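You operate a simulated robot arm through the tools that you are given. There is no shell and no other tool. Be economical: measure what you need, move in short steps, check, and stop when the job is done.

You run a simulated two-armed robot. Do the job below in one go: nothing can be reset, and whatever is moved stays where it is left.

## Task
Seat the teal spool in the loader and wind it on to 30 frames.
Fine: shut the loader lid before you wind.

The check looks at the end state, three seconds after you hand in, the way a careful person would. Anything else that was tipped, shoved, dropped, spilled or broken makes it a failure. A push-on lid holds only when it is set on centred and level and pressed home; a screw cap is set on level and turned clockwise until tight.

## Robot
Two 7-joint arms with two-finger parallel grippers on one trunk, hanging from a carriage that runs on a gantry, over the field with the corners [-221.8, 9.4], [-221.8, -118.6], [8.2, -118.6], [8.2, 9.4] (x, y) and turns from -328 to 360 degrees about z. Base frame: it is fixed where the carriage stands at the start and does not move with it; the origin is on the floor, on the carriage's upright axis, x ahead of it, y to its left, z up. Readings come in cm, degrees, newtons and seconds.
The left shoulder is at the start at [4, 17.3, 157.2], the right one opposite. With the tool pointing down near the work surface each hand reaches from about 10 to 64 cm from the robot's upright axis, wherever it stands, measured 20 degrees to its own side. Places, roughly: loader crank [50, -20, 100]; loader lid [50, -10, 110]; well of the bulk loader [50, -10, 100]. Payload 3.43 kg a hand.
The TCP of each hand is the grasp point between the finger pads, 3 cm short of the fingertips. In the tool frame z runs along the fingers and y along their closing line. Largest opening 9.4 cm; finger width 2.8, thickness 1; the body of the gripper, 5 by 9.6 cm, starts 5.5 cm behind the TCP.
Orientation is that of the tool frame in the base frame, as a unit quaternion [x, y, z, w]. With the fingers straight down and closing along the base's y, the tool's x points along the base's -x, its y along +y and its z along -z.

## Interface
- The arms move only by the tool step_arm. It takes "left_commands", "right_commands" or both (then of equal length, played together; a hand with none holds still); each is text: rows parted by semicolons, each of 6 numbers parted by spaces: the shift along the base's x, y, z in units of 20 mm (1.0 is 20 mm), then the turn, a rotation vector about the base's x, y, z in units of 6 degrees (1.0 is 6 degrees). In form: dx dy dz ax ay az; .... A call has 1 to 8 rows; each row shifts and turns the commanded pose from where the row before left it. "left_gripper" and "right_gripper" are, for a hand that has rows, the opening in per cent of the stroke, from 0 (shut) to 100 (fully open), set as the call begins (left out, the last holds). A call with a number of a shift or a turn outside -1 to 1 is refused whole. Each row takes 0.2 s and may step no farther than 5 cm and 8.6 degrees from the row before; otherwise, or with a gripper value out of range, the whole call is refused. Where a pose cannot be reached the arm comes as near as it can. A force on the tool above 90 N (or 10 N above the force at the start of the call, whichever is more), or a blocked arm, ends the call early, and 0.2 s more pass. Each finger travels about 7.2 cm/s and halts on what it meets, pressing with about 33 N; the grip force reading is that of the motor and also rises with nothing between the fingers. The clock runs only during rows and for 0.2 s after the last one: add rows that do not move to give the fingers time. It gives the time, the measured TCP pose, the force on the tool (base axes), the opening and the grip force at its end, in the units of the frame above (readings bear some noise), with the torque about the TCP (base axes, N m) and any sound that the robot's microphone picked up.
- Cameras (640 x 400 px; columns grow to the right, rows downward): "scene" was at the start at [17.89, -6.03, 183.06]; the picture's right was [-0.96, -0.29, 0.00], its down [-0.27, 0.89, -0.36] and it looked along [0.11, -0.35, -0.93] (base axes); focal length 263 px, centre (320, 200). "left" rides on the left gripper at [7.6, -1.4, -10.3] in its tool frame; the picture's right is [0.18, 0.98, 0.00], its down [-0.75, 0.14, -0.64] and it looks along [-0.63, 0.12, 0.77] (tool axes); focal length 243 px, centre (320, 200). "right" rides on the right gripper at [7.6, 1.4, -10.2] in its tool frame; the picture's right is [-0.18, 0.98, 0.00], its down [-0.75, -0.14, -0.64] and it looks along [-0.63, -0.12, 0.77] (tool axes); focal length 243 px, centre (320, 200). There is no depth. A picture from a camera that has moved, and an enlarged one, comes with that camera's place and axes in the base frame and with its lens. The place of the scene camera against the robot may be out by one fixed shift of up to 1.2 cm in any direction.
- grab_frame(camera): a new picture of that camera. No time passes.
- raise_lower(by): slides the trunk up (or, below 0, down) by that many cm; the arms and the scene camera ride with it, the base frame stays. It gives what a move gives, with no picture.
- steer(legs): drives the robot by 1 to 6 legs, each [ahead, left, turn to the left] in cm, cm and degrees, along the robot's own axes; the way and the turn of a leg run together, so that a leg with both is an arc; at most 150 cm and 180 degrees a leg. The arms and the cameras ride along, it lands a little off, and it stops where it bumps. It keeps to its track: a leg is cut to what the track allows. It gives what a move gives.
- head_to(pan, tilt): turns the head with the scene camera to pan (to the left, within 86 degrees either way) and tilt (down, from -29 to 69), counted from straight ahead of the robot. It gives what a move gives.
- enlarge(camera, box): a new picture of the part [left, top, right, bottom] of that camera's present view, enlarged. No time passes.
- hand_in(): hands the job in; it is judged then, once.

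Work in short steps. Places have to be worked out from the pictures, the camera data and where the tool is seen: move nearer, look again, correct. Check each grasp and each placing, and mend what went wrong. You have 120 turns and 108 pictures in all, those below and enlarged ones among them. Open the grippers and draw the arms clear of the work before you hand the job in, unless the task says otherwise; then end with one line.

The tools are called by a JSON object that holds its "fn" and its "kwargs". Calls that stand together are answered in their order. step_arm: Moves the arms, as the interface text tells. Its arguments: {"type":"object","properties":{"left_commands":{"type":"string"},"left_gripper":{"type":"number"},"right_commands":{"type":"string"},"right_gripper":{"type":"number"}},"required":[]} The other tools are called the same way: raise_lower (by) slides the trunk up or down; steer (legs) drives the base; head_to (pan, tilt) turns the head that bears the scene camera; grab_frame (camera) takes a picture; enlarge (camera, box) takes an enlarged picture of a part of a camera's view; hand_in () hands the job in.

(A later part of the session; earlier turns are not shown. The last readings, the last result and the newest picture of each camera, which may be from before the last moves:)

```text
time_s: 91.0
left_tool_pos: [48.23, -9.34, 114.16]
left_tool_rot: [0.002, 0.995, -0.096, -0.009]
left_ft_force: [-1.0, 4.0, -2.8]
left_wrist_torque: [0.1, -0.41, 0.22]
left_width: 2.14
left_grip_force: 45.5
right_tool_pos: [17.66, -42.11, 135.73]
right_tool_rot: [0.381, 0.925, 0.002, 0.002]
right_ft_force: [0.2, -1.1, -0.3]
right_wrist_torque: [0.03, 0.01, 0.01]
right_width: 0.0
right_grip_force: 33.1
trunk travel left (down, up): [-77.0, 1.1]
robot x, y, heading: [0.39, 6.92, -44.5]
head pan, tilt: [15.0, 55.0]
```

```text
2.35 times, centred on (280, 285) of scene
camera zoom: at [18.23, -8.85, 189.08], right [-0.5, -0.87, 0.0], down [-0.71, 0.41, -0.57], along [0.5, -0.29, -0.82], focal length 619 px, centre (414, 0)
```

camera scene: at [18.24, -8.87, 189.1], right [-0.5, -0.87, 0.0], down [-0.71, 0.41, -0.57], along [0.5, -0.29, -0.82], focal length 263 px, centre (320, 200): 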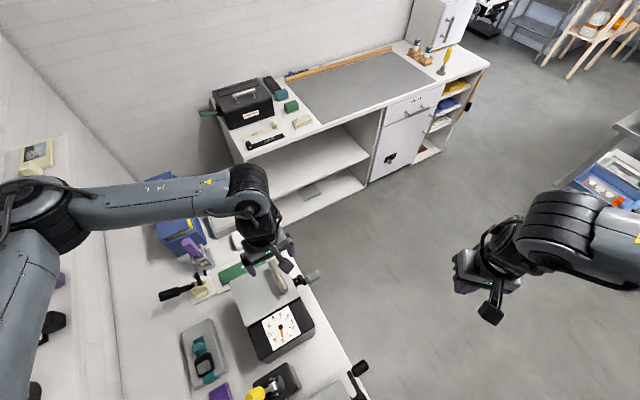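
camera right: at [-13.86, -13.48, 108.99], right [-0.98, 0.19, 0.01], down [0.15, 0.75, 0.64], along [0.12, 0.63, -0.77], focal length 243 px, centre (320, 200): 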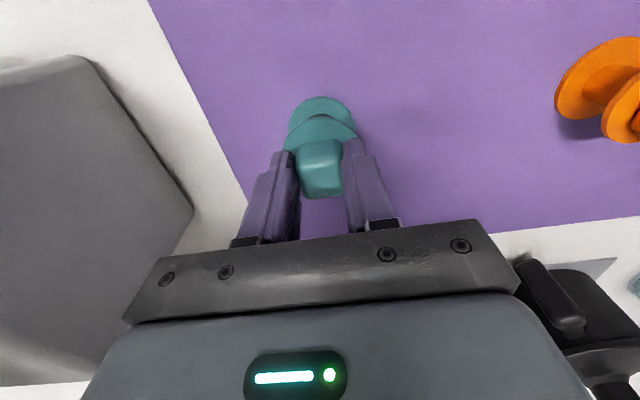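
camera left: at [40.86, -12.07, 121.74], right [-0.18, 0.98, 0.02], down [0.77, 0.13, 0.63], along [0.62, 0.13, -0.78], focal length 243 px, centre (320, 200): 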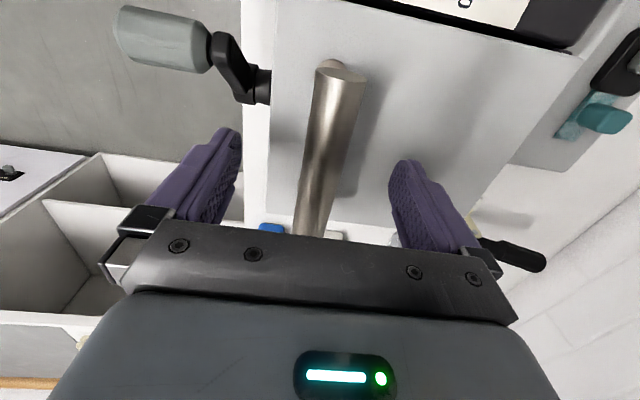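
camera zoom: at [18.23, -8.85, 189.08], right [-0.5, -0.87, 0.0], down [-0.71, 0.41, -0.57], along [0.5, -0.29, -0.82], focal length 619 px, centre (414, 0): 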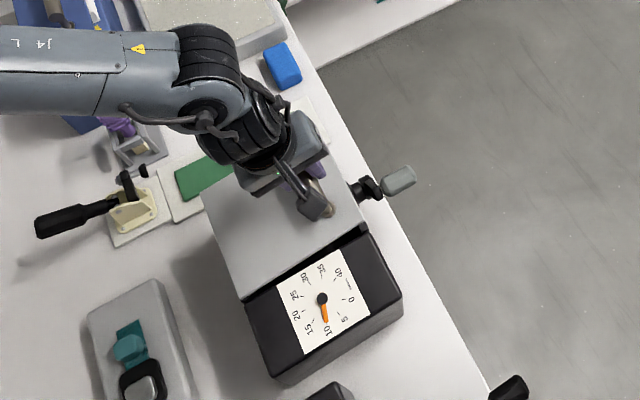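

Forces stay low, so the lid is hinged as guessed. Continue the arc.

{"fn": "step_arm", "kwargs": {"left_commands": "0 0.55 0.77 -0.9 0 0;0 0.615 0.7 -0.9 0 0;0 0.705 0.62 -0.9 0 0;0 0.775 0.52 -0.9 0 0;0 0 0 0 0 0"}}

{"fn": "enlarge", "kwargs": {"camera": "scene", "box": [200, 200, 360, 370]}}

```text
time_s: 91.9
left_tool_pos: [47.17, -6.42, 118.13]
left_tool_rot: [-0.006, 0.978, -0.207, 0.001]
left_ft_force: [8.6, 12.6, -18.1]
left_wrist_torque: [-0.05, -0.54, -0.64]
left_width: 2.16
left_grip_force: 45.6
left hand out of reach, approached as far as the arm can: row 3, 4
right_tool_pos: [18.02, -41.95, 135.7]
right_tool_rot: [0.379, 0.925, 0.003, 0.003]
right_ft_force: [-0.1, 0.1, -0.3]
right_wrist_torque: [-0.02, -0.02, -0.01]
right_width: 0.0
right_grip_force: 33.5
trunk travel left (down, up): [-77.0, 1.1]
robot x, y, heading: [0.73, 6.52, -44.7]
head pan, tilt: [15.0, 55.0]
stopped in row 4 (left hand): the force on the tool passed its limit at 100 N (the readings are from after the stop); the commanded pose is now the measured one
```

```text
2.35 times, centred on (280, 285) of scene
camera zoom: at [18.39, -8.67, 189.12], right [-0.5, -0.87, 0.0], down [-0.71, 0.41, -0.57], along [0.5, -0.28, -0.82], focal length 619 px, centre (414, 0)
```

zoom: 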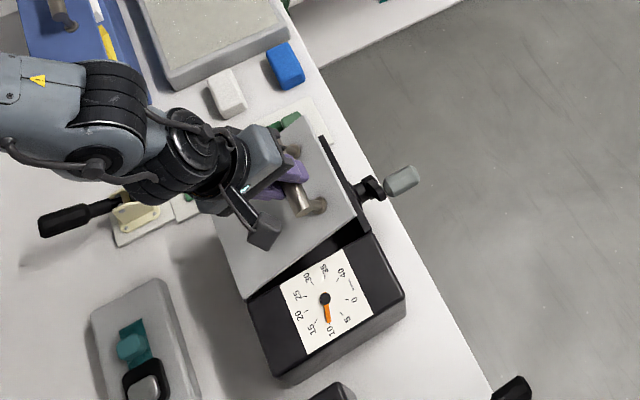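

Lid is about 35–40° open; reach limits came with the wrist tilt. Continue translating without tilting further.

{"fn": "step_arm", "kwargs": {"left_commands": "0.1 0.5 0.5 0.2 0 0;0.1 0.5 0.5 0.3 0 0;0.1 0.6 0.4 0.3 0 0;0 0 0 0 0 0"}}

```text
time_s: 92.9
left_tool_pos: [47.3, -3.47, 121.08]
left_tool_rot: [-0.004, 0.986, -0.169, -0.004]
left_ft_force: [-6.6, 13.8, -25.4]
left_wrist_torque: [0.42, 0.23, -0.75]
left_width: 2.13
left_grip_force: 44.9
right_tool_pos: [17.65, -41.95, 135.72]
right_tool_rot: [0.379, 0.925, 0.002, 0.0]
right_ft_force: [0.1, 0.1, 0.1]
right_wrist_torque: [0.01, 0.01, 0.03]
right_width: 0.01
right_grip_force: 33.2
trunk travel left (down, up): [-77.0, 1.1]
robot x, y, heading: [0.73, 6.66, -44.8]
head pan, tilt: [15.0, 55.0]
```

The rod pulls the hand +y and down; follow with mostly +y motion.

{"fn": "step_arm", "kwargs": {"left_commands": "0 0.6 -0.1 0.2 0 0;0 0.7 0.1 0.2 0 0;0 0.8 0.1 0.2 0 0;0 0 0 0 0 0"}}

{"fn": "enlarge", "kwargs": {"camera": "scene", "box": [200, 200, 360, 370]}}

```text
time_s: 93.9
left_tool_pos: [47.33, -1.13, 122.3]
left_tool_rot: [-0.005, 0.989, -0.148, 0.001]
left_ft_force: [-14.2, -16.3, 37.9]
left_wrist_torque: [-0.66, -0.66, -0.63]
left_width: 2.12
left_grip_force: 45.5
left hand out of reach, approached as far as the arm can: row 2, 3
right_tool_pos: [18.04, -42.3, 136.01]
right_tool_rot: [0.379, 0.925, 0.0, 0.003]
right_ft_force: [0.6, -1.4, 0.4]
right_wrist_torque: [0.01, -0.01, -0.02]
right_width: 0.0
right_grip_force: 32.9
trunk travel left (down, up): [-77.0, 1.1]
robot x, y, heading: [0.54, 6.39, -44.8]
head pan, tilt: [15.0, 55.0]
```

```text
2.35 times, centred on (280, 285) of scene
camera zoom: at [18.36, -8.83, 189.21], right [-0.5, -0.87, 0.0], down [-0.71, 0.41, -0.57], along [0.5, -0.29, -0.82], focal length 619 px, centre (414, 0)
```

zoom: 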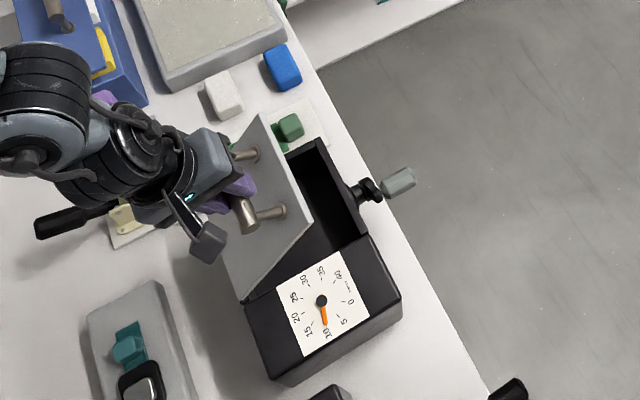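

Lid is ~70° open with the well visible. I continue +y while letting the wrist return to vertical.

{"fn": "step_arm", "kwargs": {"left_commands": "0 0.3 -0.1 0.6 0 0;0 0.5 -0.1 0.6 0 0;0 0.6 -0.1 0.6 0 0;0 0.6 -0.2 0.5 0 0;0 0 0 0 0 0"}}

{"fn": "enlarge", "kwargs": {"camera": "scene", "box": [200, 200, 360, 370]}}

```text
time_s: 94.9
left_tool_pos: [47.65, 1.56, 121.95]
left_tool_rot: [-0.003, 0.999, -0.053, 0.003]
left_ft_force: [-0.4, -2.2, 32.6]
left_wrist_torque: [0.29, 0.03, -0.17]
left_width: 2.2
left_grip_force: 44.5
right_tool_pos: [18.07, -41.97, 135.61]
right_tool_rot: [0.379, 0.925, 0.002, 0.004]
right_ft_force: [0.3, -0.3, 0.2]
right_wrist_torque: [0.03, -0.01, -0.01]
right_width: 0.0
right_grip_force: 32.9
trunk travel left (down, up): [-77.0, 1.1]
robot x, y, heading: [0.51, 6.95, -44.9]
head pan, tilt: [15.0, 55.0]
stopped in row 4 (left hand): the force on the tool passed its limit at 100 N (the readings are from after the stop); the commanded pose is now the measured one
```

```text
2.35 times, centred on (280, 285) of scene
camera zoom: at [18.41, -8.75, 189.05], right [-0.5, -0.87, 0.0], down [-0.71, 0.41, -0.57], along [0.5, -0.28, -0.82], focal length 619 px, centre (414, 0)
```

zoom: 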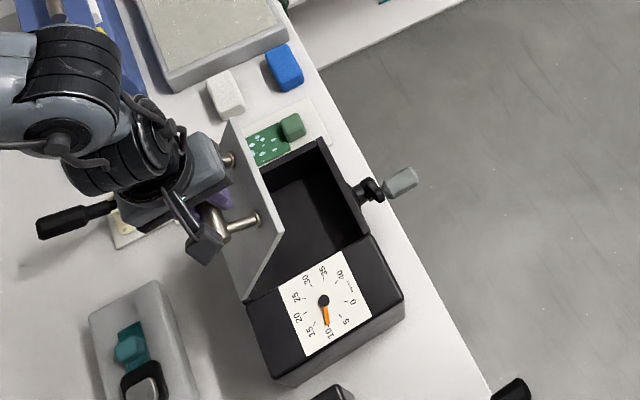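

Lid at roughly 70–75°. I ease up slightly and continue +y in small steps.

{"fn": "step_arm", "kwargs": {"left_commands": "0 0.1 0.15 0 0 0;0 0.35 0 0.2 0 0;0 0.4 0 0.2 0 0;0 0.4 -0.05 0.2 0 0;0 0.4 -0.1 0 0 0;0 0 0 0 0 0"}}

{"fn": "enlarge", "kwargs": {"camera": "scene", "box": [200, 200, 360, 370]}}

```text
time_s: 96.3
left_tool_pos: [47.58, 5.26, 122.0]
left_tool_rot: [-0.003, 1.0, -0.019, 0.003]
left_ft_force: [-8.9, 5.9, 79.5]
left_wrist_torque: [-0.02, 0.23, -0.34]
left_width: 2.2
left_grip_force: 44.8
right_tool_pos: [18.22, -42.02, 135.83]
right_tool_rot: [0.379, 0.925, 0.002, 0.004]
right_ft_force: [1.3, 0.3, -0.4]
right_wrist_torque: [-0.01, 0.01, -0.05]
right_width: 0.0
right_grip_force: 33.3
trunk travel left (down, up): [-77.0, 1.1]
robot x, y, heading: [0.27, 7.17, -44.7]
head pan, tilt: [15.0, 55.0]
```

```text
2.35 times, centred on (280, 285) of scene
camera zoom: at [18.45, -8.7, 189.22], right [-0.5, -0.87, 0.0], down [-0.71, 0.41, -0.58], along [0.5, -0.28, -0.82], focal length 619 px, centre (414, 0)
```

zoom: 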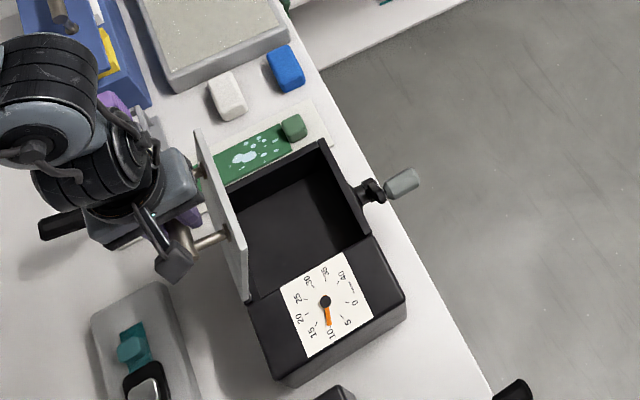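

Lid about vertical now; relieve the vertical force and push on past 90°.

{"fn": "step_arm", "kwargs": {"left_commands": "0 0 0.25 0 0 0;0 0.4 0.05 0 0 0;0 0.4 0 0.1 0 0;0 0.4 -0.05 0.1 0 0;0 0.4 -0.1 0.1 0 0;0 0 0 0 0 0"}}

{"fn": "enlarge", "kwargs": {"camera": "scene", "box": [200, 200, 360, 370]}}

```text
time_s: 97.7
left_tool_pos: [47.41, 8.44, 121.85]
left_tool_rot: [-0.004, 1.0, 0.0, 0.003]
left_ft_force: [20.7, -10.6, -35.8]
left_wrist_torque: [-0.1, -0.25, -0.52]
left_width: 2.14
left_grip_force: 45.0
right_tool_pos: [17.99, -42.35, 135.84]
right_tool_rot: [0.38, 0.925, 0.002, 0.002]
right_ft_force: [0.3, -0.1, 0.9]
right_wrist_torque: [-0.02, 0.06, -0.01]
right_width: 0.0
right_grip_force: 32.7
trunk travel left (down, up): [-77.0, 1.1]
robot x, y, heading: [0.42, 6.88, -44.5]
head pan, tilt: [15.0, 55.0]
```

```text
2.35 times, centred on (280, 285) of scene
camera zoom: at [18.37, -8.79, 189.11], right [-0.5, -0.87, 0.0], down [-0.71, 0.41, -0.57], along [0.5, -0.29, -0.82], focal length 619 px, centre (414, 0)
```

zoom: 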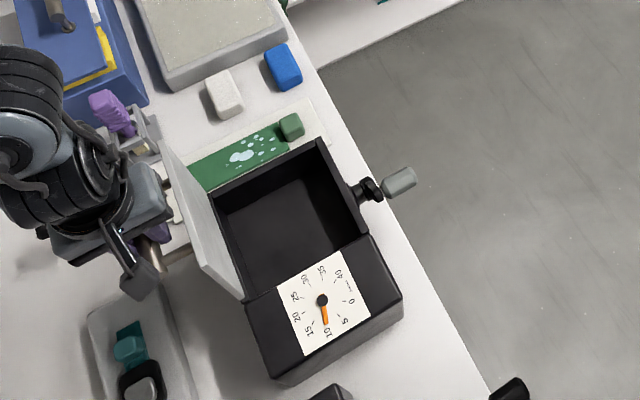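

Lid is past vertical. I open the left fingers only slightly and rise off the rod.

{"fn": "step_arm", "kwargs": {"left_commands": "0 0 0 0 0 0;0 0 0 0 0 0;0 0 0 0 0 0;0 0.05 0.8 0 0 0;0 0.1 1 0 0 0;0 0.1 1 0 0 0;0 0.1 1 0 0 0;0 0.1 1 0 0 0", "left_gripper": 36}}

{"fn": "grab_frame", "kwargs": {"camera": "scene"}}

```text
time_s: 99.5
left_tool_pos: [47.29, 9.35, 131.6]
left_tool_rot: [-0.004, 1.0, -0.001, 0.001]
left_ft_force: [0.3, 0.2, -0.5]
left_wrist_torque: [0.0, -0.02, 0.01]
left_width: 3.38
left_grip_force: 0.0
right_tool_pos: [17.92, -42.06, 135.78]
right_tool_rot: [0.38, 0.925, 0.002, 0.003]
right_ft_force: [-0.5, 0.6, -0.7]
right_wrist_torque: [-0.01, -0.02, -0.02]
right_width: 0.02
right_grip_force: 33.2
trunk travel left (down, up): [-77.0, 1.1]
robot x, y, heading: [0.52, 6.55, -44.7]
head pan, tilt: [15.0, 55.0]
```

```text
37 pictures are left
camera scene: at [18.35, -8.74, 189.1], right [-0.5, -0.87, 0.0], down [-0.71, 0.41, -0.57], along [0.5, -0.28, -0.82], focal length 263 px, centre (320, 200)
```

scene: 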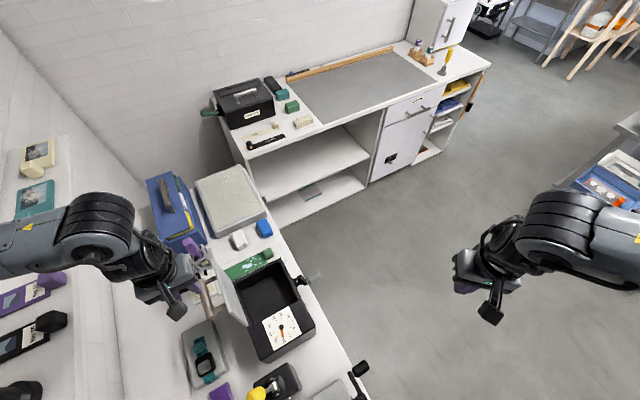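

The lid rests open. I look into the well.

{"fn": "enlarge", "kwargs": {"camera": "scene", "box": [215, 250, 325, 340]}}

```text
4.44 times, centred on (270, 295) of scene
camera zoom: at [18.35, -8.74, 189.1], right [-0.5, -0.87, 0.0], down [-0.71, 0.41, -0.57], along [0.5, -0.28, -0.82], focal length 1168 px, centre (542, -222)
```

zoom: 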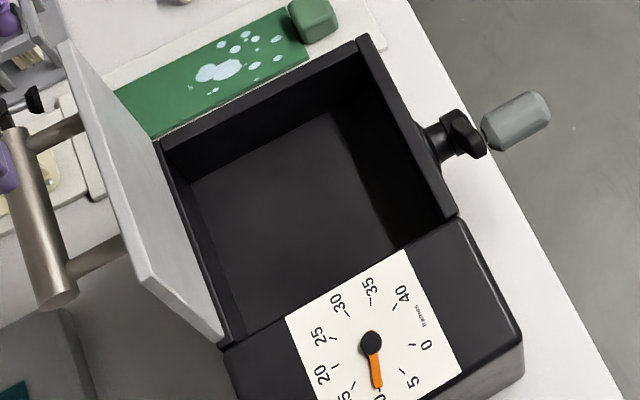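

Well is an open box centred about [46.6,-4.6]. The left arm works well in this posture, so I'll fetch the spool with the left hand using the same heading, translating the base −60 in x via free space.

{"fn": "steer", "kwargs": {"legs": [[28.3, -28.3, 0], [-42.5, -42.5, 0], [-24.75, 24.75, 0]]}}

{"fn": "grab_frame", "kwargs": {"camera": "left"}}

{"fn": "grab_frame", "kwargs": {"camera": "scene"}}

```text
time_s: 106.8
left_tool_pos: [-13.46, 4.01, 131.59]
left_tool_rot: [-0.009, 1.0, -0.001, 0.002]
left_ft_force: [-0.7, 0.6, -0.2]
left_wrist_torque: [0.0, -0.01, 0.02]
left_width: 3.37
left_grip_force: 0.0
right_tool_pos: [-42.39, -47.79, 135.75]
right_tool_rot: [0.375, 0.927, 0.001, 0.003]
right_ft_force: [-1.3, -0.1, -0.2]
right_wrist_torque: [0.01, -0.03, 0.04]
right_width: 0.02
right_grip_force: 32.4
trunk travel left (down, up): [-77.0, 1.1]
robot x, y, heading: [-60.12, 0.99, -43.9]
head pan, tilt: [15.0, 55.0]
```

```text
35 pictures are left
camera left: at [-20.98, 2.49, 141.76], right [-0.2, 0.98, 0.0], down [0.75, 0.16, 0.64], along [0.63, 0.13, -0.76], focal length 243 px, centre (320, 200)
```

left: 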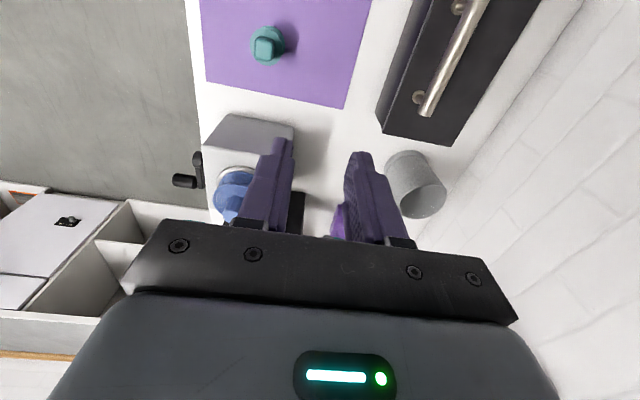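

```text
34 pictures are left
camera scene: at [-42.21, -14.39, 189.1], right [-0.49, -0.87, 0.0], down [-0.72, 0.4, -0.57], along [0.5, -0.28, -0.82], focal length 263 px, centre (320, 200)
```

scene: 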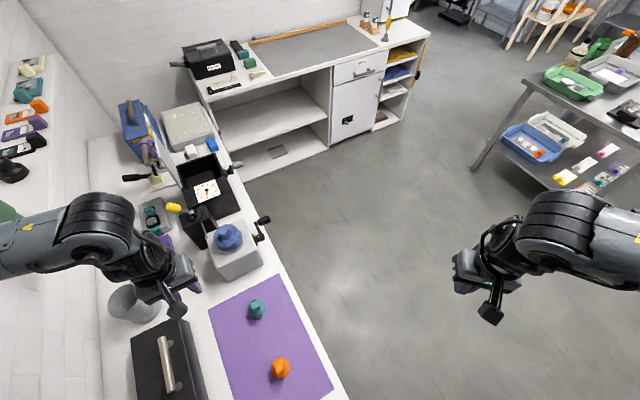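

Spool stands at about [-13.5,-4.6]. Move the left hand above it with fingers open.

{"fn": "step_arm", "kwargs": {"left_commands": "0 -1 -0.5 0 0 0;0 -1 -0.8 0 0 0;0 -1 -1 0 0 0;0 -1 -1 0 0 0;0 -0.3 -1 0 0 0;0 0 -1 0 0 0;0 0 -1 0 0 0;0 0 -1 0 0 0", "left_gripper": 100}}

{"fn": "grab_frame", "kwargs": {"camera": "left"}}

```text
time_s: 108.6
left_tool_pos: [-13.36, -4.55, 116.95]
left_tool_rot: [-0.007, 1.0, 0.0, 0.002]
left_ft_force: [0.0, 0.2, -0.2]
left_wrist_torque: [0.03, -0.01, 0.02]
left_width: 9.39
left_grip_force: 0.0
right_tool_pos: [-42.4, -47.6, 135.82]
right_tool_rot: [0.374, 0.927, 0.003, 0.004]
right_ft_force: [-0.3, 0.2, 0.4]
right_wrist_torque: [0.0, -0.03, 0.01]
right_width: 0.01
right_grip_force: 33.2
trunk travel left (down, up): [-77.0, 1.1]
robot x, y, heading: [-60.58, 1.13, -44.0]
head pan, tilt: [15.0, 55.0]
```

```text
33 pictures are left
camera left: at [-20.98, -6.07, 127.09], right [-0.2, 0.98, 0.0], down [0.75, 0.16, 0.64], along [0.63, 0.13, -0.76], focal length 243 px, centre (320, 200)
```

left: 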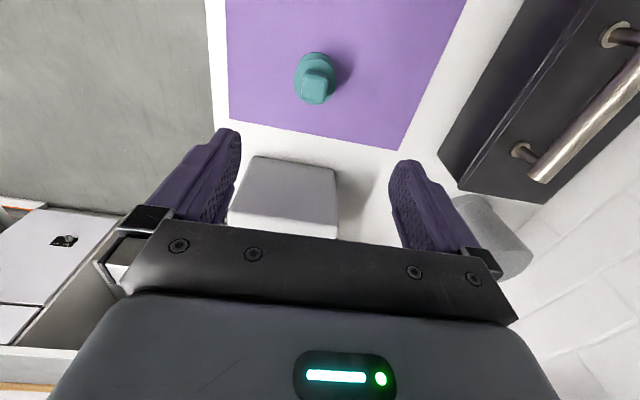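

Knob at [-12.7,-5.0]. Descend toward z≈101.

{"fn": "step_arm", "kwargs": {"left_commands": "0.16 -0.11 -1 0 0 0;0.16 -0.11 -1 0 0 0;0 0 -1 0 0 0;0 0 -1 0 0 0;0 0 -1 0 0 0;0 0 -1 0 0 0;0 0 -1 0 0 0;0 0 -0.5 0 0 0"}}

{"fn": "grab_frame", "kwargs": {"camera": "left"}}

```text
time_s: 110.4
left_tool_pos: [-12.79, -5.04, 102.03]
left_tool_rot: [-0.009, 1.0, 0.0, 0.002]
left_ft_force: [0.1, 0.3, 0.2]
left_wrist_torque: [-0.03, 0.01, 0.04]
left_width: 9.39
left_grip_force: 0.1
right_tool_pos: [-42.41, -47.82, 135.76]
right_tool_rot: [0.375, 0.927, 0.001, 0.002]
right_ft_force: [0.7, 0.3, 0.3]
right_wrist_torque: [0.01, 0.01, 0.01]
right_width: 0.0
right_grip_force: 32.8
trunk travel left (down, up): [-77.0, 1.1]
robot x, y, heading: [-60.27, 1.03, -44.5]
head pan, tilt: [15.0, 55.0]
```

```text
32 pictures are left
camera left: at [-20.35, -6.53, 112.19], right [-0.2, 0.98, 0.0], down [0.75, 0.15, 0.64], along [0.63, 0.13, -0.77], focal length 243 px, centre (320, 200)
```

left: 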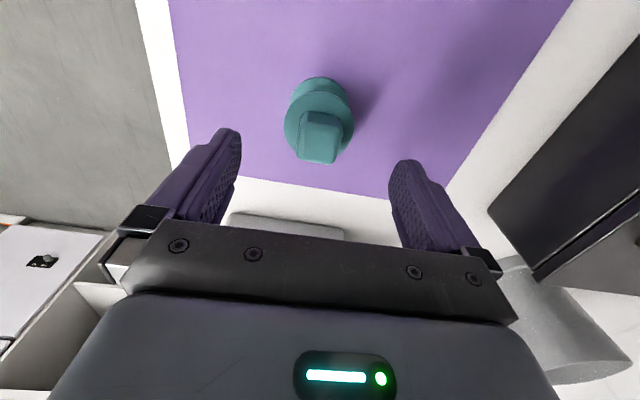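

Centred. Descend to z≈97.9 and close.

{"fn": "step_arm", "kwargs": {"left_commands": "-0.05 0 -0.7 0 0 0;0 0 -0.7 0 0 0;0 0 -0.65 0 0 0;0 0 0 0 0 0"}}

{"fn": "step_arm", "kwargs": {"left_commands": "0 0 0 0 0 0;0 0 0 0 0 0;0 0 0 0 0 0;0 0 0 0 0 0;0 0 0 0 0 0", "left_gripper": 0}}

{"fn": "grab_frame", "kwargs": {"camera": "left"}}

```text
time_s: 111.4
left_tool_pos: [-12.95, -5.04, 97.97]
left_tool_rot: [-0.009, 1.0, -0.001, 0.002]
left_ft_force: [1.5, 0.6, 0.0]
left_wrist_torque: [-0.03, 0.01, 0.0]
left_width: 9.41
left_grip_force: 0.0
right_tool_pos: [-42.33, -47.78, 135.84]
right_tool_rot: [0.375, 0.927, 0.002, 0.002]
right_ft_force: [-0.3, 1.2, 0.7]
right_wrist_torque: [0.01, -0.05, -0.01]
right_width: 0.0
right_grip_force: 33.0
trunk travel left (down, up): [-77.0, 1.1]
robot x, y, heading: [-60.1, 0.71, -44.4]
head pan, tilt: [15.0, 55.0]
```

```text
time_s: 112.6
left_tool_pos: [-12.84, -5.03, 97.98]
left_tool_rot: [-0.009, 1.0, -0.001, 0.002]
left_ft_force: [0.3, -0.8, -0.4]
left_wrist_torque: [-0.01, 0.03, 0.05]
left_width: 2.91
left_grip_force: 32.8
right_tool_pos: [-42.3, -47.73, 135.76]
right_tool_rot: [0.374, 0.927, 0.002, 0.002]
right_ft_force: [0.9, 0.2, 0.4]
right_wrist_torque: [0.03, 0.04, -0.02]
right_width: 0.03
right_grip_force: 33.0
trunk travel left (down, up): [-77.0, 1.1]
robot x, y, heading: [-60.07, 0.88, -44.5]
head pan, tilt: [15.0, 55.0]
```

```text
31 pictures are left
camera left: at [-20.47, -6.57, 108.1], right [-0.2, 0.98, 0.0], down [0.75, 0.16, 0.64], along [0.63, 0.13, -0.76], focal length 243 px, centre (320, 200)
```

left: 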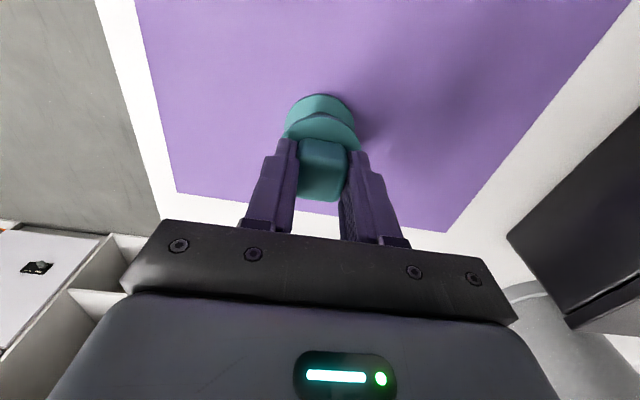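

Gripped at 2.91. Lift slowly by arm and check.

{"fn": "step_arm", "kwargs": {"left_commands": "0 0 0.2 0 0 0;0 0 0.4 0 0 0;0 0 0.5 0 0 0;0 0 0.5 0 0 0;0 0 0.5 0 0 0;0 0 0 0 0 0"}}

{"fn": "grab_frame", "kwargs": {"camera": "left"}}

```text
time_s: 114.0
left_tool_pos: [-12.84, -4.96, 102.12]
left_tool_rot: [-0.008, 1.0, -0.001, 0.002]
left_ft_force: [-0.1, 0.0, -1.5]
left_wrist_torque: [0.01, 0.0, 0.01]
left_width: 2.91
left_grip_force: 33.3
right_tool_pos: [-42.45, -47.72, 135.78]
right_tool_rot: [0.375, 0.927, 0.001, 0.002]
right_ft_force: [0.0, -0.1, -0.4]
right_wrist_torque: [0.03, 0.0, 0.0]
right_width: 0.01
right_grip_force: 32.1
trunk travel left (down, up): [-77.0, 1.1]
robot x, y, heading: [-60.56, 1.06, -44.3]
head pan, tilt: [15.0, 55.0]
```

```text
30 pictures are left
camera left: at [-20.43, -6.51, 112.27], right [-0.2, 0.98, 0.0], down [0.75, 0.16, 0.64], along [0.63, 0.13, -0.76], focal length 243 px, centre (320, 200)
```

left: 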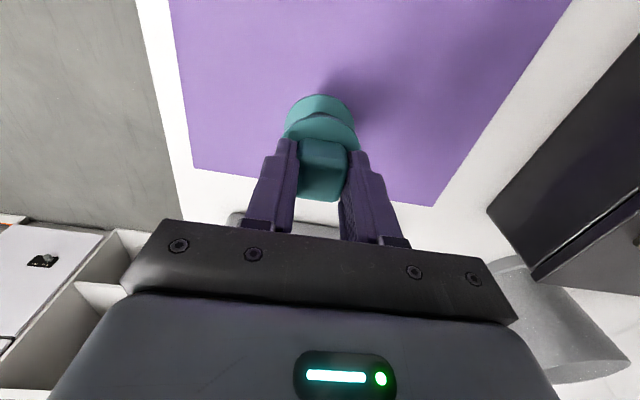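

Spool lifts with the hand. Raise it and drive back to the loader the same way.

{"fn": "step_arm", "kwargs": {"left_commands": "0 0 1 0 0 0;0 0 1 0 0 0;0 0 1 0 0 0;0 0 1 0 0 0;0 0 1 0 0 0;0 0 1 0 0 0;0 0 1 0 0 0;0 0 1 0 0 0"}}

{"fn": "step_arm", "kwargs": {"left_commands": "0 0 1 0 0 0;0 0 1 0 0 0;0 0 1 0 0 0;0 0 1 0 0 0;0 0 1 0 0 0;0 0 1 0 0 0;0 0 1 0 0 0;0 0 1 0 0 0"}}

{"fn": "steer", "kwargs": {"legs": [[24.4, -25.1, 0], [42.5, 41.5, 0], [-24.7, 25.3, 0]]}}

{"fn": "grab_frame", "kwargs": {"camera": "left"}}

{"fn": "enlarge", "kwargs": {"camera": "scene", "box": [180, 180, 380, 350]}}

```text
time_s: 115.8
left_tool_pos: [-12.93, -4.99, 118.19]
left_tool_rot: [-0.009, 1.0, 0.001, 0.002]
left_ft_force: [0.0, -0.6, -1.3]
left_wrist_torque: [-0.05, -0.01, -0.02]
left_width: 2.9
left_grip_force: 33.1
right_tool_pos: [-42.33, -47.71, 135.7]
right_tool_rot: [0.374, 0.927, 0.002, 0.003]
right_ft_force: [0.6, -0.2, 0.3]
right_wrist_torque: [-0.02, 0.0, 0.0]
right_width: 0.04
right_grip_force: 32.3
trunk travel left (down, up): [-77.0, 1.1]
robot x, y, heading: [-60.34, 1.01, -44.1]
head pan, tilt: [15.0, 55.0]
```

```text
time_s: 117.6
left_tool_pos: [-13.02, -4.95, 134.13]
left_tool_rot: [-0.009, 1.0, -0.001, 0.002]
left_ft_force: [0.3, -0.5, -0.7]
left_wrist_torque: [-0.03, -0.01, -0.01]
left_width: 2.89
left_grip_force: 32.6
right_tool_pos: [-42.33, -47.67, 135.81]
right_tool_rot: [0.375, 0.927, 0.002, 0.003]
right_ft_force: [0.6, -0.1, -0.1]
right_wrist_torque: [0.01, 0.02, 0.01]
right_width: 0.0
right_grip_force: 33.2
trunk travel left (down, up): [-77.0, 1.1]
robot x, y, heading: [-60.05, 0.63, -43.6]
head pan, tilt: [15.0, 55.0]
```

```text
time_s: 124.7
left_tool_pos: [46.78, -4.67, 134.18]
left_tool_rot: [-0.007, 1.0, 0.0, 0.002]
left_ft_force: [0.3, 0.1, -1.2]
left_wrist_torque: [-0.02, 0.06, 0.0]
left_width: 2.89
left_grip_force: 33.1
right_tool_pos: [17.17, -47.29, 135.73]
right_tool_rot: [0.376, 0.927, 0.001, 0.003]
right_ft_force: [0.0, -0.7, -0.8]
right_wrist_torque: [-0.07, 0.02, -0.01]
right_width: 0.0
right_grip_force: 32.9
trunk travel left (down, up): [-77.0, 1.1]
robot x, y, heading: [-0.75, 1.51, -44.5]
head pan, tilt: [15.0, 55.0]
```

```text
29 pictures are left
camera left: at [39.14, -6.12, 144.31], right [-0.2, 0.98, 0.0], down [0.75, 0.15, 0.64], along [0.63, 0.13, -0.76], focal length 243 px, centre (320, 200)
```

left: 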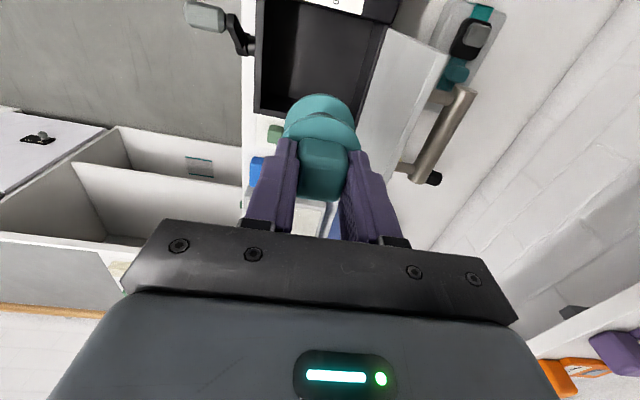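

```text
2.35 times, centred on (280, 265) of scene
camera zoom: at [17.39, -13.91, 189.1], right [-0.49, -0.87, 0.0], down [-0.71, 0.4, -0.57], along [0.5, -0.28, -0.82], focal length 619 px, centre (414, 47)
```

zoom: 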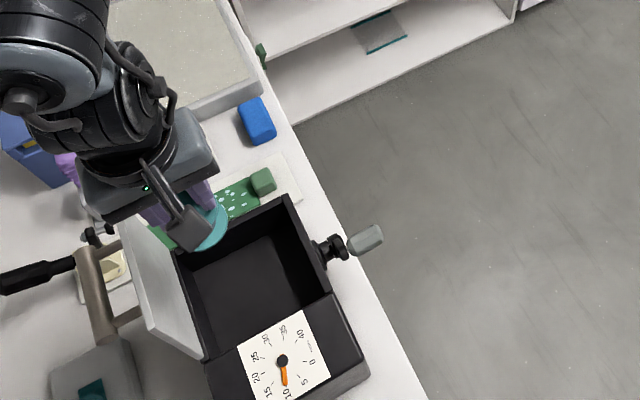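

Well spans roughly x 40–54.8, y −13–3.4; centre [47.2,-5]. Lower the spool into it.

{"fn": "step_arm", "kwargs": {"left_commands": "0.2 -0.15 -1 0 0 0;0 0 -1 0 0 0;0 0 -1 0 0 0;0 0 -1 0 0 0;0 0 -1 0 0 0;0 0 -1 0 0 0;0 0 -1 0 0 0;0 0 -1 0 0 0"}}

{"fn": "grab_frame", "kwargs": {"camera": "left"}}

```text
time_s: 126.5
left_tool_pos: [47.03, -4.85, 118.19]
left_tool_rot: [-0.006, 1.0, -0.001, 0.001]
left_ft_force: [-0.4, -0.4, -0.4]
left_wrist_torque: [-0.01, -0.01, 0.0]
left_width: 2.89
left_grip_force: 33.0
right_tool_pos: [17.07, -47.33, 135.82]
right_tool_rot: [0.377, 0.926, 0.002, 0.002]
right_ft_force: [0.4, -0.4, -0.1]
right_wrist_torque: [0.02, -0.03, 0.03]
right_width: 0.0
right_grip_force: 33.3
trunk travel left (down, up): [-77.0, 1.1]
robot x, y, heading: [-0.91, 1.54, -44.4]
head pan, tilt: [15.0, 55.0]
```

```text
27 pictures are left
camera left: at [39.53, -6.48, 128.34], right [-0.2, 0.98, 0.0], down [0.75, 0.15, 0.64], along [0.63, 0.13, -0.76], focal length 243 px, centre (320, 200)
```

left: 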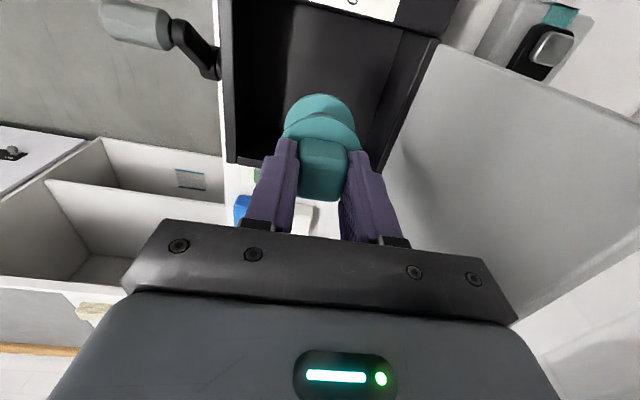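

Well centred. Continue down 13 cm, then slow contact.

{"fn": "step_arm", "kwargs": {"left_commands": "0 -0.1 -1 0 0 0;0 0 -1 0 0 0;0 0 -1 0 0 0;0 0 -1 0 0 0;0 0 -1 0 0 0;0 0 -1 0 0 0;0 0 -0.7 0 0 0;0 0 0 0 0 0"}}

{"fn": "step_arm", "kwargs": {"left_commands": "0 0 -0.3 0 0 0;0 0 -0.3 0 0 0;0 0 -0.3 0 0 0;0 0 -0.3 0 0 0;0 0 0 0 0 0"}}

```text
time_s: 128.3
left_tool_pos: [47.16, -5.09, 104.74]
left_tool_rot: [-0.007, 1.0, -0.001, 0.002]
left_ft_force: [0.0, 1.2, 6.1]
left_wrist_torque: [0.04, 0.21, -0.03]
left_width: 2.91
left_grip_force: 32.9
right_tool_pos: [17.15, -47.25, 135.82]
right_tool_rot: [0.376, 0.926, 0.001, 0.002]
right_ft_force: [0.2, 0.0, 0.1]
right_wrist_torque: [0.0, -0.02, 0.0]
right_width: 0.03
right_grip_force: 33.2
trunk travel left (down, up): [-77.0, 1.1]
robot x, y, heading: [-0.45, 1.64, -44.5]
head pan, tilt: [15.0, 55.0]
```

```text
time_s: 128.8
left_tool_pos: [47.23, -5.16, 104.55]
left_tool_rot: [-0.006, 1.0, -0.001, -0.001]
left_ft_force: [-5.6, 13.7, 58.0]
left_wrist_torque: [0.47, -0.44, 0.12]
left_width: 2.95
left_grip_force: 32.8
right_tool_pos: [17.44, -47.1, 135.82]
right_tool_rot: [0.375, 0.927, 0.004, 0.003]
right_ft_force: [0.0, -0.2, -1.2]
right_wrist_torque: [0.04, 0.01, -0.03]
right_width: 0.01
right_grip_force: 33.3
trunk travel left (down, up): [-77.0, 1.1]
robot x, y, heading: [-0.54, 1.38, -44.7]
head pan, tilt: [15.0, 55.0]
stopped in row 2 (left hand): the force on the tool passed its limit at 104 N (the readings are from after the stop); the commanded pose is now the measured one
```

Contact at TCP 104.6 (spool base ≈96.6), likely the well floor. I relax the pressure, open the fingers part-way, and lift clear.

{"fn": "step_arm", "kwargs": {"left_commands": "0 0 0.1 0 0 0;0 0 0 0 0 0;0 0 0 0 0 0"}}

{"fn": "step_arm", "kwargs": {"left_commands": "0 0 0 0 0 0;0 0 0 0 0 0;0 0 0 0 0 0;0 0 0.5 0 0 0;0 0 1 0 0 0;0 0 1 0 0 0;0 0 1 0 0 0;0 0 1 0 0 0", "left_gripper": 65}}

{"fn": "grab_frame", "kwargs": {"camera": "left"}}

{"fn": "enlarge", "kwargs": {"camera": "scene", "box": [220, 220, 320, 330]}}

```text
time_s: 129.6
left_tool_pos: [47.09, -5.31, 104.62]
left_tool_rot: [-0.006, 1.0, -0.001, 0.0]
left_ft_force: [-1.0, 10.3, 40.2]
left_wrist_torque: [0.24, -0.53, 0.11]
left_width: 2.93
left_grip_force: 32.4
right_tool_pos: [17.46, -47.14, 135.73]
right_tool_rot: [0.376, 0.927, 0.003, 0.003]
right_ft_force: [-0.8, 0.2, -0.6]
right_wrist_torque: [0.01, 0.03, 0.02]
right_width: 0.0
right_grip_force: 33.5
trunk travel left (down, up): [-77.0, 1.1]
robot x, y, heading: [-0.45, 1.59, -44.0]
head pan, tilt: [15.0, 55.0]
```

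```text
time_s: 131.4
left_tool_pos: [46.94, -5.35, 113.5]
left_tool_rot: [-0.006, 1.0, -0.001, -0.002]
left_ft_force: [0.1, 0.1, -0.8]
left_wrist_torque: [-0.01, -0.01, 0.0]
left_width: 6.12
left_grip_force: 0.0
right_tool_pos: [17.24, -47.28, 135.78]
right_tool_rot: [0.376, 0.926, 0.001, 0.002]
right_ft_force: [0.4, -0.5, 0.4]
right_wrist_torque: [-0.03, 0.02, 0.0]
right_width: 0.0
right_grip_force: 33.1
trunk travel left (down, up): [-77.0, 1.1]
robot x, y, heading: [-0.3, 1.72, -44.0]
head pan, tilt: [15.0, 55.0]
```

```text
26 pictures are left
camera left: at [39.42, -6.73, 123.72], right [-0.2, 0.98, 0.0], down [0.75, 0.15, 0.64], along [0.63, 0.12, -0.77], focal length 243 px, centre (320, 200)
```

left: 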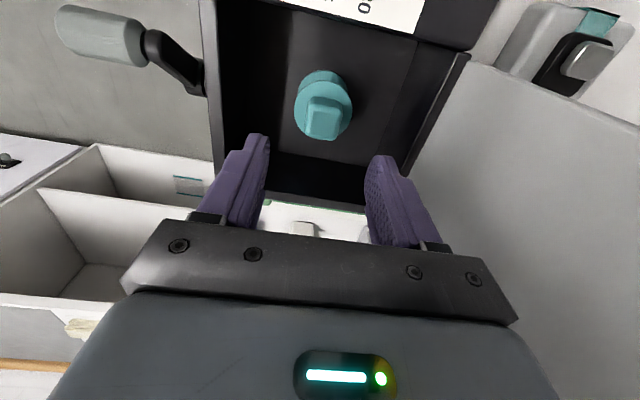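

```text
3.64 times, centred on (270, 275) of scene
camera zoom: at [17.38, -13.87, 189.09], right [-0.49, -0.87, 0.0], down [-0.71, 0.4, -0.57], along [0.5, -0.28, -0.82], focal length 956 px, centre (502, -73)
```

zoom: 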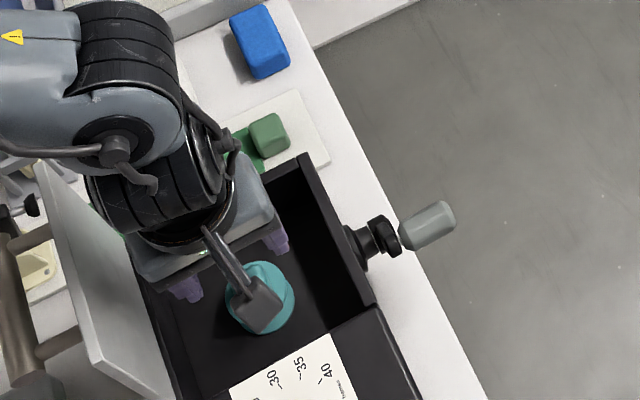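

The spool stands upright and centred in the well. Now go above the handle rod behind the open lid.

{"fn": "step_arm", "kwargs": {"left_commands": "0 0 1 0 0 0;0 0 1 0 0 0;0 0 1 0 0 0;0 0 1 0 0 0;0 0 1 0 0 0;0 0 1 0 0 0;0 0.5 0.5 0 0 0;0 1 0 0 0 0"}}

{"fn": "step_arm", "kwargs": {"left_commands": "0.05 1 0 0 0 0;0.05 1 0 0 0 0;0.05 1 0 0 0 0;0.05 1 0 0 0 0;0 1 0 0 0 0;0 0.4 0 0 0 0;0 0 0 0 0 0", "left_gripper": 40}}

{"fn": "grab_frame", "kwargs": {"camera": "left"}}

```text
time_s: 133.2
left_tool_pos: [46.91, -2.32, 126.54]
left_tool_rot: [-0.005, 1.0, -0.002, -0.002]
left_ft_force: [0.1, 0.1, -0.2]
left_wrist_torque: [0.01, -0.03, 0.0]
left_width: 6.14
left_grip_force: 0.2
right_tool_pos: [17.1, -47.31, 135.74]
right_tool_rot: [0.377, 0.926, 0.002, 0.003]
right_ft_force: [0.5, 0.1, -0.3]
right_wrist_torque: [-0.01, -0.02, 0.01]
right_width: 0.01
right_grip_force: 33.3
trunk travel left (down, up): [-77.0, 1.1]
robot x, y, heading: [-0.57, 1.36, -44.3]
head pan, tilt: [15.0, 55.0]
```

```text
time_s: 134.8
left_tool_pos: [46.89, 5.58, 126.51]
left_tool_rot: [-0.007, 1.0, 0.0, 0.0]
left_ft_force: [0.9, 0.0, 1.1]
left_wrist_torque: [0.01, -0.04, -0.01]
left_width: 3.73
left_grip_force: 0.1
left hand out of reach, approached as far as the arm can: row 3, 4, 6
right_tool_pos: [17.21, -47.17, 135.67]
right_tool_rot: [0.376, 0.927, 0.001, 0.003]
right_ft_force: [-0.4, 1.2, 0.3]
right_wrist_torque: [0.04, -0.02, 0.01]
right_width: 0.0
right_grip_force: 32.9
trunk travel left (down, up): [-77.0, 1.1]
robot x, y, heading: [-0.59, 1.29, -44.1]
head pan, tilt: [15.0, 55.0]
```

```text
24 pictures are left
camera left: at [39.37, 4.02, 136.81], right [-0.2, 0.98, 0.0], down [0.75, 0.15, 0.64], along [0.63, 0.13, -0.77], focal length 243 px, centre (320, 200)
```

left: 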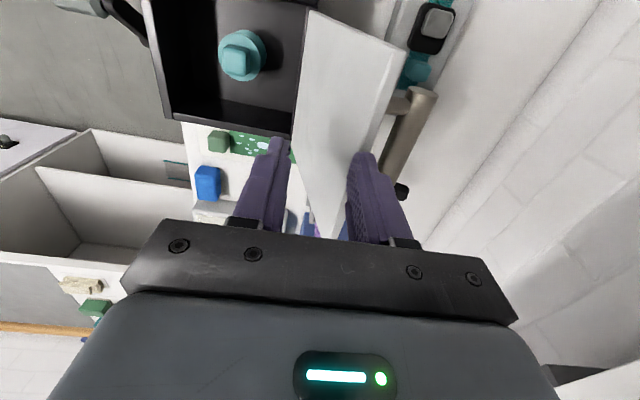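

The lid rests at ~113° with the rod near y≈12. I shift the base +6.5 in y to bring the hand over the rod.

{"fn": "steer", "kwargs": {"legs": [[-4.55, 4.65, 0]]}}

{"fn": "grab_frame", "kwargs": {"camera": "left"}}

```text
time_s: 135.8
left_tool_pos: [46.86, 11.91, 126.58]
left_tool_rot: [-0.007, 1.0, -0.001, -0.001]
left_ft_force: [0.2, -0.7, -0.2]
left_wrist_torque: [0.0, 0.02, -0.01]
left_width: 3.75
left_grip_force: 0.1
right_tool_pos: [17.14, -40.76, 135.69]
right_tool_rot: [0.376, 0.927, 0.002, 0.003]
right_ft_force: [-0.2, 0.1, 0.1]
right_wrist_torque: [0.0, 0.0, 0.01]
right_width: 0.01
right_grip_force: 33.2
trunk travel left (down, up): [-77.0, 1.1]
robot x, y, heading: [-0.42, 7.88, -44.5]
head pan, tilt: [15.0, 55.0]
```

```text
23 pictures are left
camera left: at [39.39, 10.45, 136.79], right [-0.2, 0.98, 0.0], down [0.75, 0.15, 0.64], along [0.63, 0.13, -0.77], focal length 243 px, centre (320, 200)
```

left: 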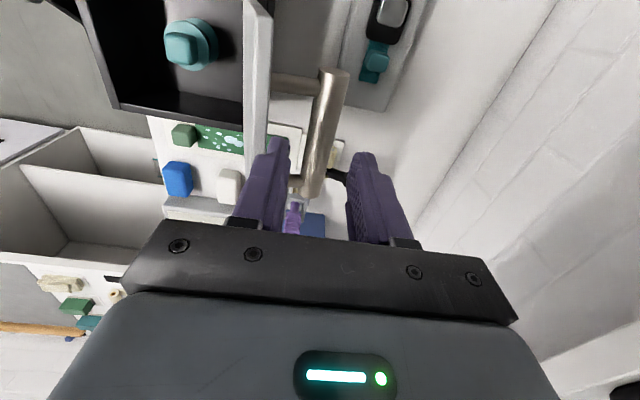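

Rod at [47.9,12.2,119]. Descend straddling it and close.

{"fn": "step_arm", "kwargs": {"left_commands": "0.2 0.12 -0.6 0 0 0;0.1 0 -0.7 0 0 0;0 0 -0.7 0 0 0;0 0 -0.7 0 0 0;0 0 -0.4 0 0 0;0 0 0 0 0 0"}}

{"fn": "step_arm", "kwargs": {"left_commands": "0 0 0 0 0 0;0 0 0 0 0 0;0 0 0 0 0 0", "left_gripper": 0}}

```text
time_s: 136.7
left_tool_pos: [46.84, 10.7, 123.68]
left_tool_rot: [-0.003, 1.0, -0.008, 0.003]
left_ft_force: [-4.7, 12.7, 64.1]
left_wrist_torque: [-1.94, 0.29, -0.22]
left_width: 3.11
left_grip_force: 0.0
left hand out of reach, approached as far as the arm can: row 1, 2, 4
right_tool_pos: [17.43, -40.7, 136.01]
right_tool_rot: [0.376, 0.927, 0.003, 0.005]
right_ft_force: [-0.4, -0.7, -0.1]
right_wrist_torque: [-0.04, -0.01, 0.02]
right_width: 0.0
right_grip_force: 32.2
trunk travel left (down, up): [-77.0, 1.1]
robot x, y, heading: [-0.63, 7.56, -44.2]
head pan, tilt: [15.0, 55.0]
stopped in row 4 (left hand): the force on the tool passed its limit at 112 N (the readings are from after the stop); the commanded pose is now the measured one
```

```text
time_s: 137.5
left_tool_pos: [46.36, 10.81, 122.96]
left_tool_rot: [-0.005, 1.0, -0.003, -0.001]
left_ft_force: [0.5, 0.6, 0.0]
left_wrist_torque: [0.01, -0.01, 0.04]
left_width: 0.0
left_grip_force: 33.0
right_tool_pos: [17.26, -40.72, 135.74]
right_tool_rot: [0.375, 0.927, 0.002, 0.003]
right_ft_force: [-0.5, 0.4, -0.1]
right_wrist_torque: [-0.03, 0.0, 0.0]
right_width: 0.04
right_grip_force: 32.9
trunk travel left (down, up): [-77.0, 1.1]
robot x, y, heading: [-0.69, 8.41, -44.2]
head pan, tilt: [15.0, 55.0]
```

The reach limit dragged the fingers onto the rod. Lowering the trunk (with the hand raised equally) gives more reach; do that and re-open.

{"fn": "step_arm", "kwargs": {"left_commands": "0 0 1 0 0 0;0 0 1 0 0 0;0 0 1 0 0 0;0.1 0.2 1 0 0 0;0.2 0.2 1 0 0 0;0.2 0.2 1 0 0 0;0.1 0.1 1 0 0 0;0 0 0 0 0 0", "left_gripper": 42}}

{"fn": "raise_lower", "kwargs": {"by": -10}}

{"fn": "grab_frame", "kwargs": {"camera": "left"}}

```text
time_s: 139.3
left_tool_pos: [47.53, 11.19, 136.84]
left_tool_rot: [-0.003, 1.0, -0.009, -0.001]
left_ft_force: [0.3, -0.1, -0.4]
left_wrist_torque: [-0.01, 0.01, -0.03]
left_width: 3.96
left_grip_force: 0.0
right_tool_pos: [16.87, -41.75, 136.23]
right_tool_rot: [0.377, 0.926, -0.003, 0.003]
right_ft_force: [-0.3, -0.5, 0.8]
right_wrist_torque: [-0.01, -0.03, 0.0]
right_width: 0.0
right_grip_force: 33.4
trunk travel left (down, up): [-77.0, 1.1]
robot x, y, heading: [-0.94, 7.64, -44.7]
head pan, tilt: [15.0, 55.0]
```

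```text
time_s: 140.6
left_tool_pos: [47.83, 11.38, 127.08]
left_tool_rot: [0.0, 1.0, -0.007, 0.003]
left_ft_force: [-1.1, 0.4, -0.3]
left_wrist_torque: [-0.04, -0.02, 0.0]
left_width: 3.95
left_grip_force: 0.0
right_tool_pos: [17.36, -41.54, 126.23]
right_tool_rot: [0.378, 0.926, -0.002, 0.005]
right_ft_force: [0.6, 0.1, -0.2]
right_wrist_torque: [0.0, 0.0, 0.0]
right_width: 0.03
right_grip_force: 33.0
trunk travel left (down, up): [-67.0, 11.1]
robot x, y, heading: [-0.56, 8.16, -44.4]
head pan, tilt: [15.0, 55.0]
```

```text
22 pictures are left
camera left: at [40.39, 10.01, 137.35], right [-0.18, 0.98, -0.01], down [0.75, 0.15, 0.65], along [0.64, 0.11, -0.76], focal length 243 px, centre (320, 200)
```

left: 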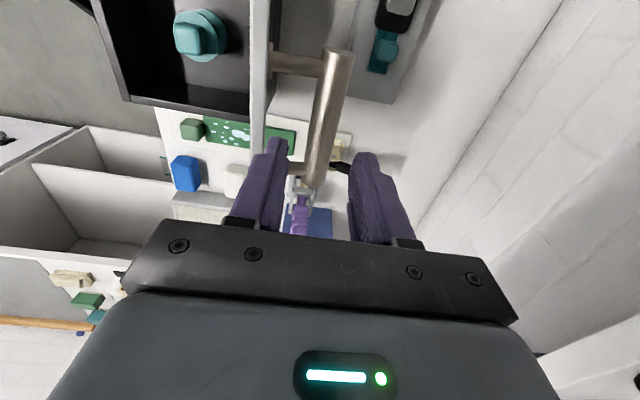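

Rod ≈y 11.7; hand at 11.4. Descend again.

{"fn": "step_arm", "kwargs": {"left_commands": "0 0.15 -0.7 0 0 0;0 0 -0.7 0 0 0;0 0 -0.7 0 0 0;0 0 -0.7 0 0 0;0 0 -0.6 0 0 0;0 0 0 0 0 0"}}

```text
time_s: 142.0
left_tool_pos: [47.48, 12.05, 120.28]
left_tool_rot: [-0.007, 1.0, -0.005, -0.001]
left_ft_force: [0.0, -0.1, 0.6]
left_wrist_torque: [0.04, -0.01, 0.01]
left_width: 3.96
left_grip_force: 0.1
right_tool_pos: [16.92, -41.03, 126.01]
right_tool_rot: [0.376, 0.927, 0.0, 0.002]
right_ft_force: [0.1, 0.1, 0.8]
right_wrist_torque: [-0.01, 0.0, 0.0]
right_width: 0.0
right_grip_force: 33.4
trunk travel left (down, up): [-67.0, 11.1]
robot x, y, heading: [-0.21, 8.03, -44.1]
head pan, tilt: [15.0, 55.0]
```

Straddling the rod without contact. I cage the rod loosely (26%) and swing the lid back along the arc.

{"fn": "step_arm", "kwargs": {"left_commands": "0 0 0 0 0 0;0 0 0 0 0 0;0 -0.83 0.47 0 0 0;0 -0.9 0.37 0 0 0;0 -0.94 0.25 0 0 0;0 -0.96 0.12 0 0 0;0 -0.97 0 0 0 0;0 0 0 0 0 0", "left_gripper": 26}}

{"fn": "enlarge", "kwargs": {"camera": "scene", "box": [180, 180, 380, 350]}}

```text
time_s: 143.8
left_tool_pos: [47.71, 3.18, 122.7]
left_tool_rot: [-0.005, 1.0, -0.005, 0.0]
left_ft_force: [-0.7, -0.5, 0.2]
left_wrist_torque: [-0.01, -0.03, 0.01]
left_width: 2.42
left_grip_force: 0.0
right_tool_pos: [17.17, -40.79, 125.77]
right_tool_rot: [0.376, 0.927, 0.001, 0.002]
right_ft_force: [-0.9, -0.9, -0.2]
right_wrist_torque: [-0.01, 0.0, 0.02]
right_width: 0.02
right_grip_force: 33.1
trunk travel left (down, up): [-67.0, 11.1]
robot x, y, heading: [-0.23, 7.94, -44.4]
head pan, tilt: [15.0, 55.0]
```

```text
2.35 times, centred on (280, 265) of scene
camera zoom: at [17.41, -7.39, 179.1], right [-0.49, -0.87, 0.0], down [-0.71, 0.4, -0.57], along [0.5, -0.28, -0.82], focal length 619 px, centre (414, 47)
```

zoom: 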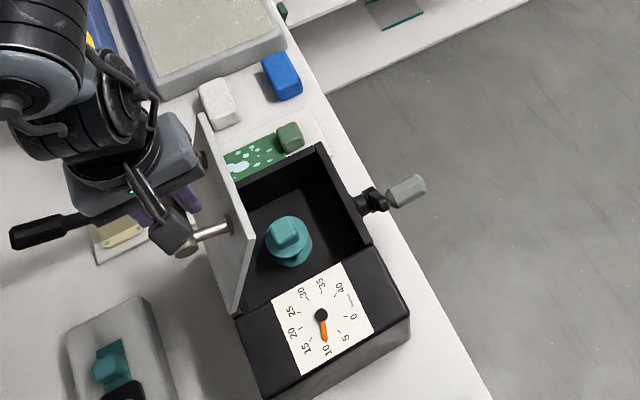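

Working perfectly: lid follows, spool upright. Continue the arc.

{"fn": "step_arm", "kwargs": {"left_commands": "0 -0.96 -0.13 0 0 0;0 -0.94 -0.25 0 0 0;0 -0.9 -0.37 0 0 0;0 -0.83 -0.49 0 0 0;0 -0.77 -0.6 0 0 0;0 0 0 0 0 0"}}

{"fn": "step_arm", "kwargs": {"left_commands": "0 -0.68 -0.69 0 0 0;0 -0.58 -0.77 0 0 0;0 -0.48 -0.84 0 0 0;0 -0.36 -0.9 0 0 0;0 -0.17 -0.5 0 0 0;0 0 0 0 0 0"}}

{"fn": "enlarge", "kwargs": {"camera": "scene", "box": [180, 180, 380, 350]}}

```text
time_s: 145.2
left_tool_pos: [47.75, -5.58, 118.9]
left_tool_rot: [-0.006, 1.0, -0.006, 0.0]
left_ft_force: [-0.6, 1.4, -0.3]
left_wrist_torque: [-0.01, 0.0, 0.0]
left_width: 2.46
left_grip_force: 0.0
right_tool_pos: [17.17, -40.78, 125.69]
right_tool_rot: [0.376, 0.927, 0.001, 0.003]
right_ft_force: [1.2, -0.1, -0.3]
right_wrist_torque: [-0.01, 0.01, -0.02]
right_width: 0.0
right_grip_force: 32.9
trunk travel left (down, up): [-67.0, 11.1]
robot x, y, heading: [-0.55, 7.83, -44.4]
head pan, tilt: [15.0, 55.0]
```

```text
time_s: 146.6
left_tool_pos: [47.75, -10.16, 111.79]
left_tool_rot: [-0.005, 1.0, -0.005, 0.0]
left_ft_force: [-0.1, -7.6, 1.7]
left_wrist_torque: [-0.05, -0.02, -0.09]
left_width: 2.85
left_grip_force: 2.5
right_tool_pos: [17.2, -40.85, 125.73]
right_tool_rot: [0.375, 0.927, 0.002, 0.003]
right_ft_force: [-0.4, -0.2, -0.3]
right_wrist_torque: [0.01, -0.02, 0.0]
right_width: 0.0
right_grip_force: 32.9
trunk travel left (down, up): [-67.0, 11.1]
robot x, y, heading: [-0.35, 7.96, -44.2]
head pan, tilt: [15.0, 55.0]
```

```text
2.35 times, centred on (280, 265) of scene
camera zoom: at [17.41, -7.43, 179.11], right [-0.49, -0.87, 0.0], down [-0.71, 0.4, -0.57], along [0.5, -0.28, -0.82], focal length 619 px, centre (414, 47)
```

zoom: 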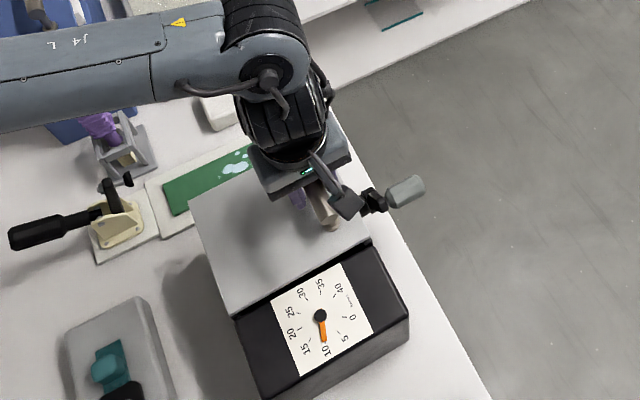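

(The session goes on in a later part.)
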